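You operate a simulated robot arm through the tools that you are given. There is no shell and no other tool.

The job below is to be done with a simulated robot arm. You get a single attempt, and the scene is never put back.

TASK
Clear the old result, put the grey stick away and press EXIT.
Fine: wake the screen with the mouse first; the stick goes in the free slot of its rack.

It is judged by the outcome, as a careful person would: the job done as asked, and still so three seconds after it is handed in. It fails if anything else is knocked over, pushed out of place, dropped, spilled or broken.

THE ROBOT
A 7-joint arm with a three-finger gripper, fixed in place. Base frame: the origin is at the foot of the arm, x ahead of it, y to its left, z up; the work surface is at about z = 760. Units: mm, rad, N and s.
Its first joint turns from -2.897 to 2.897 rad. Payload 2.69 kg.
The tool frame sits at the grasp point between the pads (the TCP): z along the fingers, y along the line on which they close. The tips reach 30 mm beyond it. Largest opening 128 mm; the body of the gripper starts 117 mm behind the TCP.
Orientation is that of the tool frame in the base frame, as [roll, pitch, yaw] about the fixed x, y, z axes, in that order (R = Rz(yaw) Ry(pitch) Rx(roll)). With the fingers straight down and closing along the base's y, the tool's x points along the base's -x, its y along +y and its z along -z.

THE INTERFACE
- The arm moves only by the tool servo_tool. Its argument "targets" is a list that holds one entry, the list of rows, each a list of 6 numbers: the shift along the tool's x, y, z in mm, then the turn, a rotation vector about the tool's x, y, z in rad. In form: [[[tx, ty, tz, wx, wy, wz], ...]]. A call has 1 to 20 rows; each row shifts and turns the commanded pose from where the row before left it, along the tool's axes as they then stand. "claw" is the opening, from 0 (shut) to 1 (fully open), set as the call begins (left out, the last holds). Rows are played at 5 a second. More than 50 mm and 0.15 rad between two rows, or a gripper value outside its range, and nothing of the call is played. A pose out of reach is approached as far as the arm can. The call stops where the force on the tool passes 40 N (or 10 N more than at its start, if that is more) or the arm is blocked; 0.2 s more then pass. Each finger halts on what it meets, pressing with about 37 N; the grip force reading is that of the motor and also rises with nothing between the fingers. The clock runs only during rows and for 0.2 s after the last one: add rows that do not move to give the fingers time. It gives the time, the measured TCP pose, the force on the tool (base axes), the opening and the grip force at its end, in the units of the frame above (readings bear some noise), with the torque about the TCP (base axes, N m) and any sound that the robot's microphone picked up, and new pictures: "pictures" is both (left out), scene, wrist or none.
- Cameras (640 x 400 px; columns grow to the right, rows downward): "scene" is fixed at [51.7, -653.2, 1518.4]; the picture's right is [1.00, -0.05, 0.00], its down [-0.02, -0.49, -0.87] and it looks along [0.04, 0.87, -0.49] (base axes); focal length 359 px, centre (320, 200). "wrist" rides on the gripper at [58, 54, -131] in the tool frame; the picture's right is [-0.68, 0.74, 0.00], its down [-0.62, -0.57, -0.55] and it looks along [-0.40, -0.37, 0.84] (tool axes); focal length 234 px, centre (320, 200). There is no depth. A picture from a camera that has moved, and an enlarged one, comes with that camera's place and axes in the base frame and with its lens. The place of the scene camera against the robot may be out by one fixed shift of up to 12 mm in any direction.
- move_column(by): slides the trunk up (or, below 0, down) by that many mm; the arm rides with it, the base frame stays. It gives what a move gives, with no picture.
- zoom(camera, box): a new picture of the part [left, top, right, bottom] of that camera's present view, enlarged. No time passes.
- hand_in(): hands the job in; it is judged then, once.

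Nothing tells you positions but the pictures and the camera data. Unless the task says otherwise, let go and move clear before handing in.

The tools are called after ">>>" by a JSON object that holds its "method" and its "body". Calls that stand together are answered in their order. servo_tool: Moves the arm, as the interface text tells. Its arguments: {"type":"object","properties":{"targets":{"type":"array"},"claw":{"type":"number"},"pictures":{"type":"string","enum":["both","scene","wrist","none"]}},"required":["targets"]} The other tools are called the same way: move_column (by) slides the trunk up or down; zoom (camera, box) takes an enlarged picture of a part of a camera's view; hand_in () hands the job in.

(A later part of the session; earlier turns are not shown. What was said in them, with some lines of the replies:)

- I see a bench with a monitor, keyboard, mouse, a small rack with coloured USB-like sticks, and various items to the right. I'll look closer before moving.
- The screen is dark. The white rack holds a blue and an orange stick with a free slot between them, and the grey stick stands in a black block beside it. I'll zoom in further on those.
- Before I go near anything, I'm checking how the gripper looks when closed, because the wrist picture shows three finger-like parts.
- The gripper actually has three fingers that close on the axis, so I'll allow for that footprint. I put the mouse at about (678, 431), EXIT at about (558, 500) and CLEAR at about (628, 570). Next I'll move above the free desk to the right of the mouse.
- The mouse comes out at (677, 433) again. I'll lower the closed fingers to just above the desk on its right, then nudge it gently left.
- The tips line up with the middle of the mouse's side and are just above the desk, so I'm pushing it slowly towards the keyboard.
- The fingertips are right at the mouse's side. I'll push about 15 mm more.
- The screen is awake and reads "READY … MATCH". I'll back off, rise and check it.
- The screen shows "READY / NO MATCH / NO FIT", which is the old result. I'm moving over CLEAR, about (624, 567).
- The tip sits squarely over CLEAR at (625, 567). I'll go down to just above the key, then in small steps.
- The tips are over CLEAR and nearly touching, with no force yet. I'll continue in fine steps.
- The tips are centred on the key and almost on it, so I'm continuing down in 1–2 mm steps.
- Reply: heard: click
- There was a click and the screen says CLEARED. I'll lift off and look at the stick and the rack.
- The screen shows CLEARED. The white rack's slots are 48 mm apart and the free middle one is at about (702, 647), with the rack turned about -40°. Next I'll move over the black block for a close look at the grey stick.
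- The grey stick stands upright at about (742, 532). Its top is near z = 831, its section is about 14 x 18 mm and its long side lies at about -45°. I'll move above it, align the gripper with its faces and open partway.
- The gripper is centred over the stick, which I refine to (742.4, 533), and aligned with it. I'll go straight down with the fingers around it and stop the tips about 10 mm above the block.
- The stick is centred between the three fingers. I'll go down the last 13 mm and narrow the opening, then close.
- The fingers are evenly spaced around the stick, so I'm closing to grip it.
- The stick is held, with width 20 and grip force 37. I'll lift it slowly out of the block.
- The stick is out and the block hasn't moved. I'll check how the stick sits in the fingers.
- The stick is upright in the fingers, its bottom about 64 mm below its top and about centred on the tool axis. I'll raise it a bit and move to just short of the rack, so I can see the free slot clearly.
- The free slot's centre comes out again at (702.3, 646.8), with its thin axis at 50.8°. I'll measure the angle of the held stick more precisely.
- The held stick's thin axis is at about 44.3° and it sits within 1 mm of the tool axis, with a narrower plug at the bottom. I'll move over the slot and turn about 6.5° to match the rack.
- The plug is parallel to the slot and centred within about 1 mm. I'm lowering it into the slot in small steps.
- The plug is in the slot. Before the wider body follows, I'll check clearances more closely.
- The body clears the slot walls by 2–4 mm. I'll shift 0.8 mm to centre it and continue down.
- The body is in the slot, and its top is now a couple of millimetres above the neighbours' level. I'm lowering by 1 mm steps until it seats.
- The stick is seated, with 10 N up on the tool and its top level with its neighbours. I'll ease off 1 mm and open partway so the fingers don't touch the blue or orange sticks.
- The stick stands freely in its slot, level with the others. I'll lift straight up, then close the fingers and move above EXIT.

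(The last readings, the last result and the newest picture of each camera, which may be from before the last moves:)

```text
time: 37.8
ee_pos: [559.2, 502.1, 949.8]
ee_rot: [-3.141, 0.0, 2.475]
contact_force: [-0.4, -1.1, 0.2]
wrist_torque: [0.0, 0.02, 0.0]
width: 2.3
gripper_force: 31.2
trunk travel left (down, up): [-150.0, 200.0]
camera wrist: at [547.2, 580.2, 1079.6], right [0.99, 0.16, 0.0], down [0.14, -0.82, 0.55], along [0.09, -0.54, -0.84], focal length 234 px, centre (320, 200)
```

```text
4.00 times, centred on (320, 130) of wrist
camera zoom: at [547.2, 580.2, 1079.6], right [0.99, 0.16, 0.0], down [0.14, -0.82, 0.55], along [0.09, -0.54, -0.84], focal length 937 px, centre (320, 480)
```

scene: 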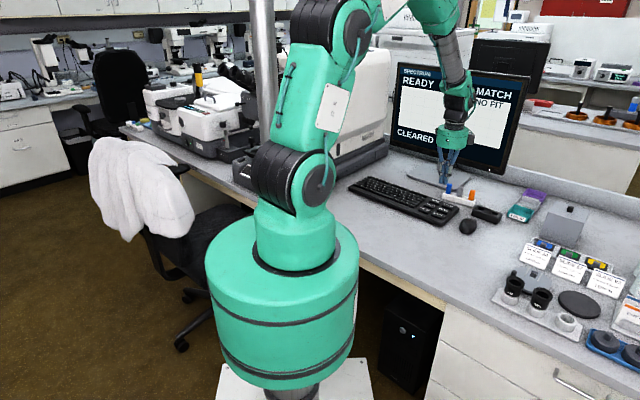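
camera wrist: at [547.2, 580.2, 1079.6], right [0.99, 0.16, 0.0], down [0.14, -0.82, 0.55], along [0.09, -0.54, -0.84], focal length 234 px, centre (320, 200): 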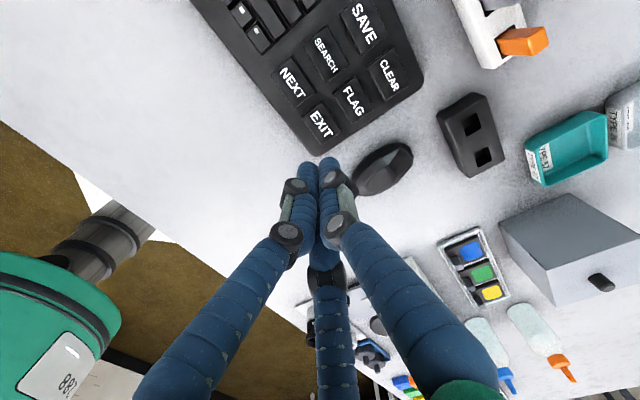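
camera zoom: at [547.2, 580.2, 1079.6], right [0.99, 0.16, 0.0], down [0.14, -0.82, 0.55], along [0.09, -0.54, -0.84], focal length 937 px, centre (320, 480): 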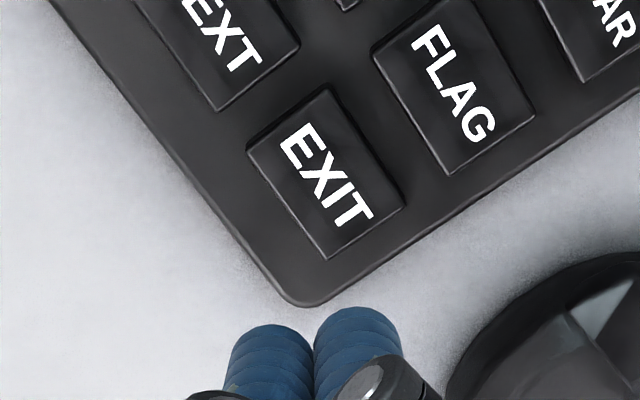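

The grey stick stands in its slot and the CLEARED message is showing. EXIT is centred near (561.5, 501), so I'm correcting by 2 mm and descending to just above the key.

>>> {"method": "servo_tool", "body": {"targets": [[[-2, 0.5, 35, 0, 0, 0], [0, 0, 40, 0, 0, 0], [0, 0, 35, 0, 0, 0], [0, 0, 15, 0, 0, 0], [0, 0, 6, 0, 0, 0], [0, 0, 0, 0, 0, 0]]]}}

>>> {"method": "zoom", "body": {"camera": "wrist", "box": [240, 80, 400, 180]}}

>>> {"method": "zoom", "body": {"camera": "scene", "box": [400, 165, 470, 230]}}

```text
time: 39.2
ee_pos: [560.8, 499.7, 817.2]
ee_rot: [-3.141, -0.001, 2.476]
contact_force: [-1.2, -0.4, -0.5]
wrist_torque: [0.0, 0.02, 0.01]
width: 1.9
gripper_force: 31.6
trunk travel left (down, up): [-150.0, 200.0]
camera wrist: at [549.2, 578.9, 948.2], right [0.99, 0.16, 0.0], down [0.14, -0.82, 0.55], along [0.09, -0.54, -0.84], focal length 234 px, centre (320, 200)
```

scene: 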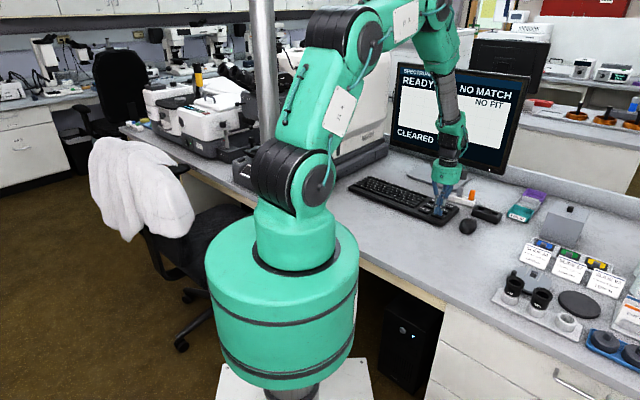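
wrist: 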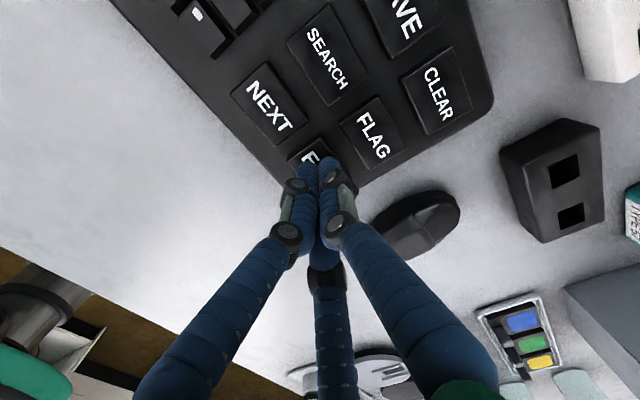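

```text
4.00 times, centred on (320, 130) of wrist
camera zoom: at [549.2, 578.9, 948.2], right [0.99, 0.16, 0.0], down [0.14, -0.82, 0.55], along [0.09, -0.54, -0.84], focal length 937 px, centre (320, 480)
```

zoom: 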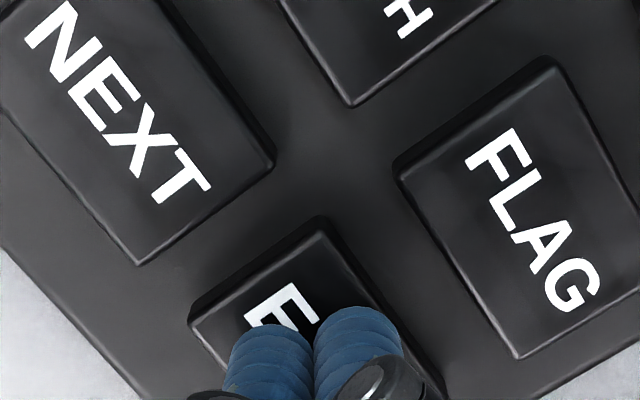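

```text
6.15 times, centred on (435, 198) of scene
camera zoom: at [51.7, -653.2, 1518.4], right [1.0, -0.05, 0.0], down [-0.02, -0.49, -0.87], along [0.04, 0.87, -0.49], focal length 2208 px, centre (-388, 215)
```

zoom: 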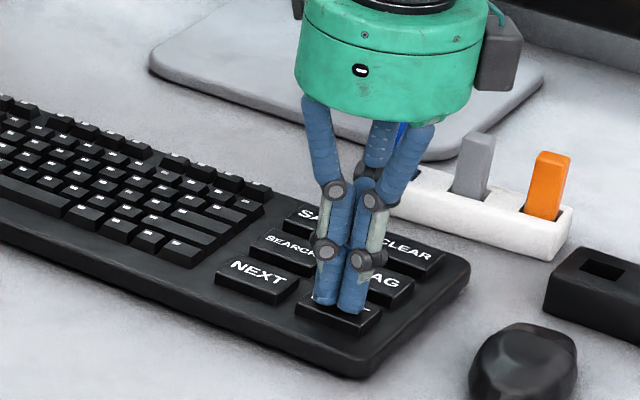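

The tips are over the middle of EXIT and clear of FLAG and NEXT, so I'm pressing in small steps.

>>> {"method": "servo_tool", "body": {"targets": [[[0, 0, 2, 0, 0, 0], [0, 0, 2, 0, 0, 0], [0, 0, 2, 0, 0, 0], [0, 0, 1, 0, 0, 0], [0, 0, 1, 0, 0, 0], [0, 0, 0, 0, 0, 0]]], "pictures": "scene"}}

```text
time: 40.6
ee_pos: [561.0, 499.0, 810.5]
ee_rot: [3.141, 0.0, 2.475]
contact_force: [1.0, -2.3, 10.8]
wrist_torque: [-0.04, -0.04, -0.03]
width: 5.9
gripper_force: 31.1
trunk travel left (down, up): [-150.0, 200.0]
heard: click
```

scene: 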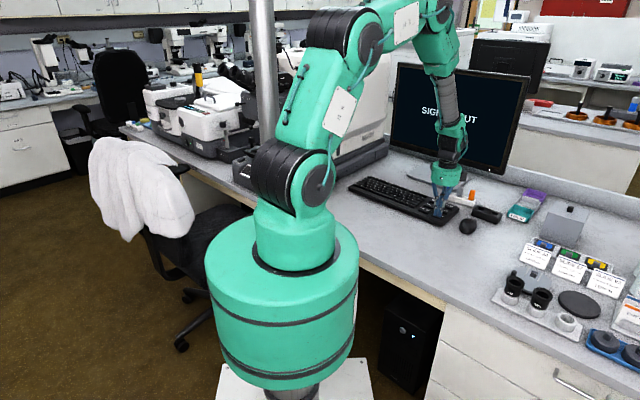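

There was a click and the screen shows "SIGNED OUT". I'll lift straight off and check the scene before handing in.

>>> {"method": "servo_tool", "body": {"targets": [[[0, 0, -20, 0, 0, 0], [0, 0, -40, 0, 0, 0], [0, 0, -45, 0, 0, 0], [0, 0, -45, 0, 0, 0], [0, 0, 0, 0, 0, 0], [0, 0, 0, 0, 0, 0]]]}}

>>> {"method": "zoom", "body": {"camera": "scene", "box": [380, 50, 540, 200]}}

>>> {"method": "zoom", "body": {"camera": "scene", "box": [400, 165, 520, 240]}}

```text
time: 42.0
ee_pos: [561.9, 499.6, 958.8]
ee_rot: [-3.14, -0.002, 2.477]
contact_force: [-0.3, -0.2, -0.4]
wrist_torque: [0.01, -0.02, -0.04]
width: 2.4
gripper_force: 31.1
trunk travel left (down, up): [-150.0, 200.0]
camera wrist: at [549.5, 578.8, 1088.7], right [0.99, 0.16, 0.0], down [0.14, -0.82, 0.55], along [0.09, -0.54, -0.84], focal length 234 px, centre (320, 200)
```

scene: 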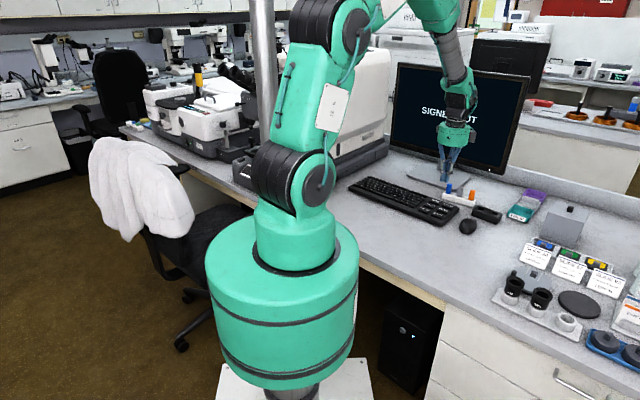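
wrist: 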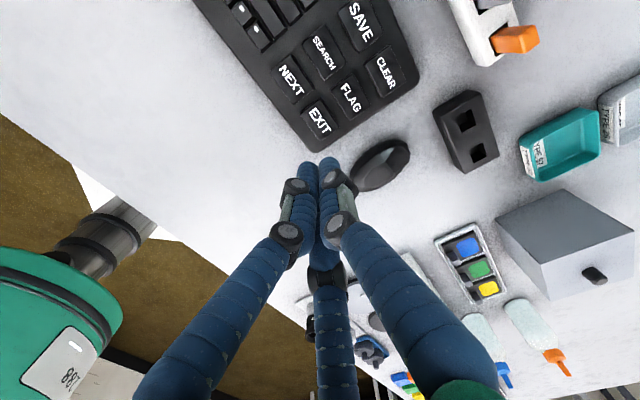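

```text
2.67 times, centred on (460, 125) of scene
camera zoom: at [51.7, -653.2, 1518.4], right [1.0, -0.05, 0.0], down [-0.02, -0.49, -0.87], along [0.04, 0.87, -0.49], focal length 957 px, centre (-53, 400)
```

zoom: 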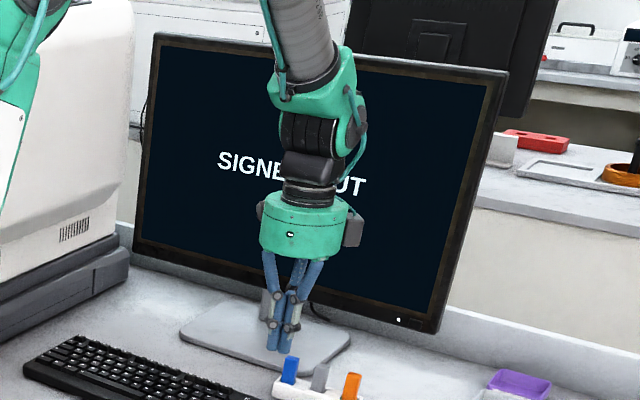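

```text
5.33 times, centred on (460, 202) of scene
camera zoom: at [51.7, -653.2, 1518.4], right [1.0, -0.05, 0.0], down [-0.02, -0.49, -0.87], along [0.04, 0.87, -0.49], focal length 1913 px, centre (-427, 187)
```

zoom: 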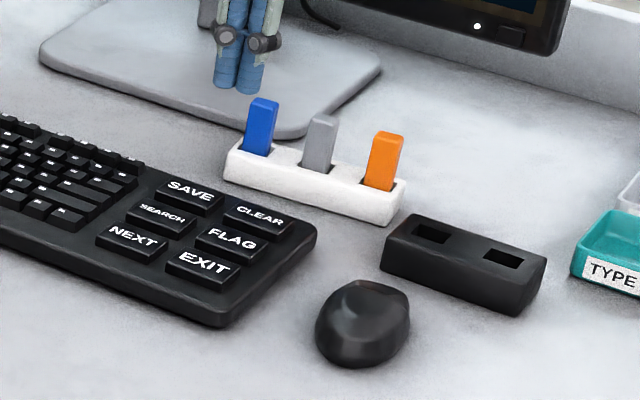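

The screen reads SIGNED OUT, the grey stick stands in its rack slot, and nothing else is out of place. The arm is clear, so I'm handing in.

>>> {"method": "hand_in", "body": {}}

```text
The job is handed in.
```

The job is done and handed in. The old result is cleared, the grey stick is in its rack, and EXIT has been pressed.

- **Screen:** I woke it by nudging the mouse a little to the left. It showed "NO MATCH / NO FIT", and pressing CLEAR changed it to "CLEARED".
- **Stick:** I moved the grey stick from the black block to the free middle slot of the white rack, between blue and orange. It is fully seated and level with the other two.
- **EXIT:** I pressed it last, and the screen then read "SIGNED OUT".

Apart from that nudge, the last pictures show nothing else moved, and the arm is clear of the bench.
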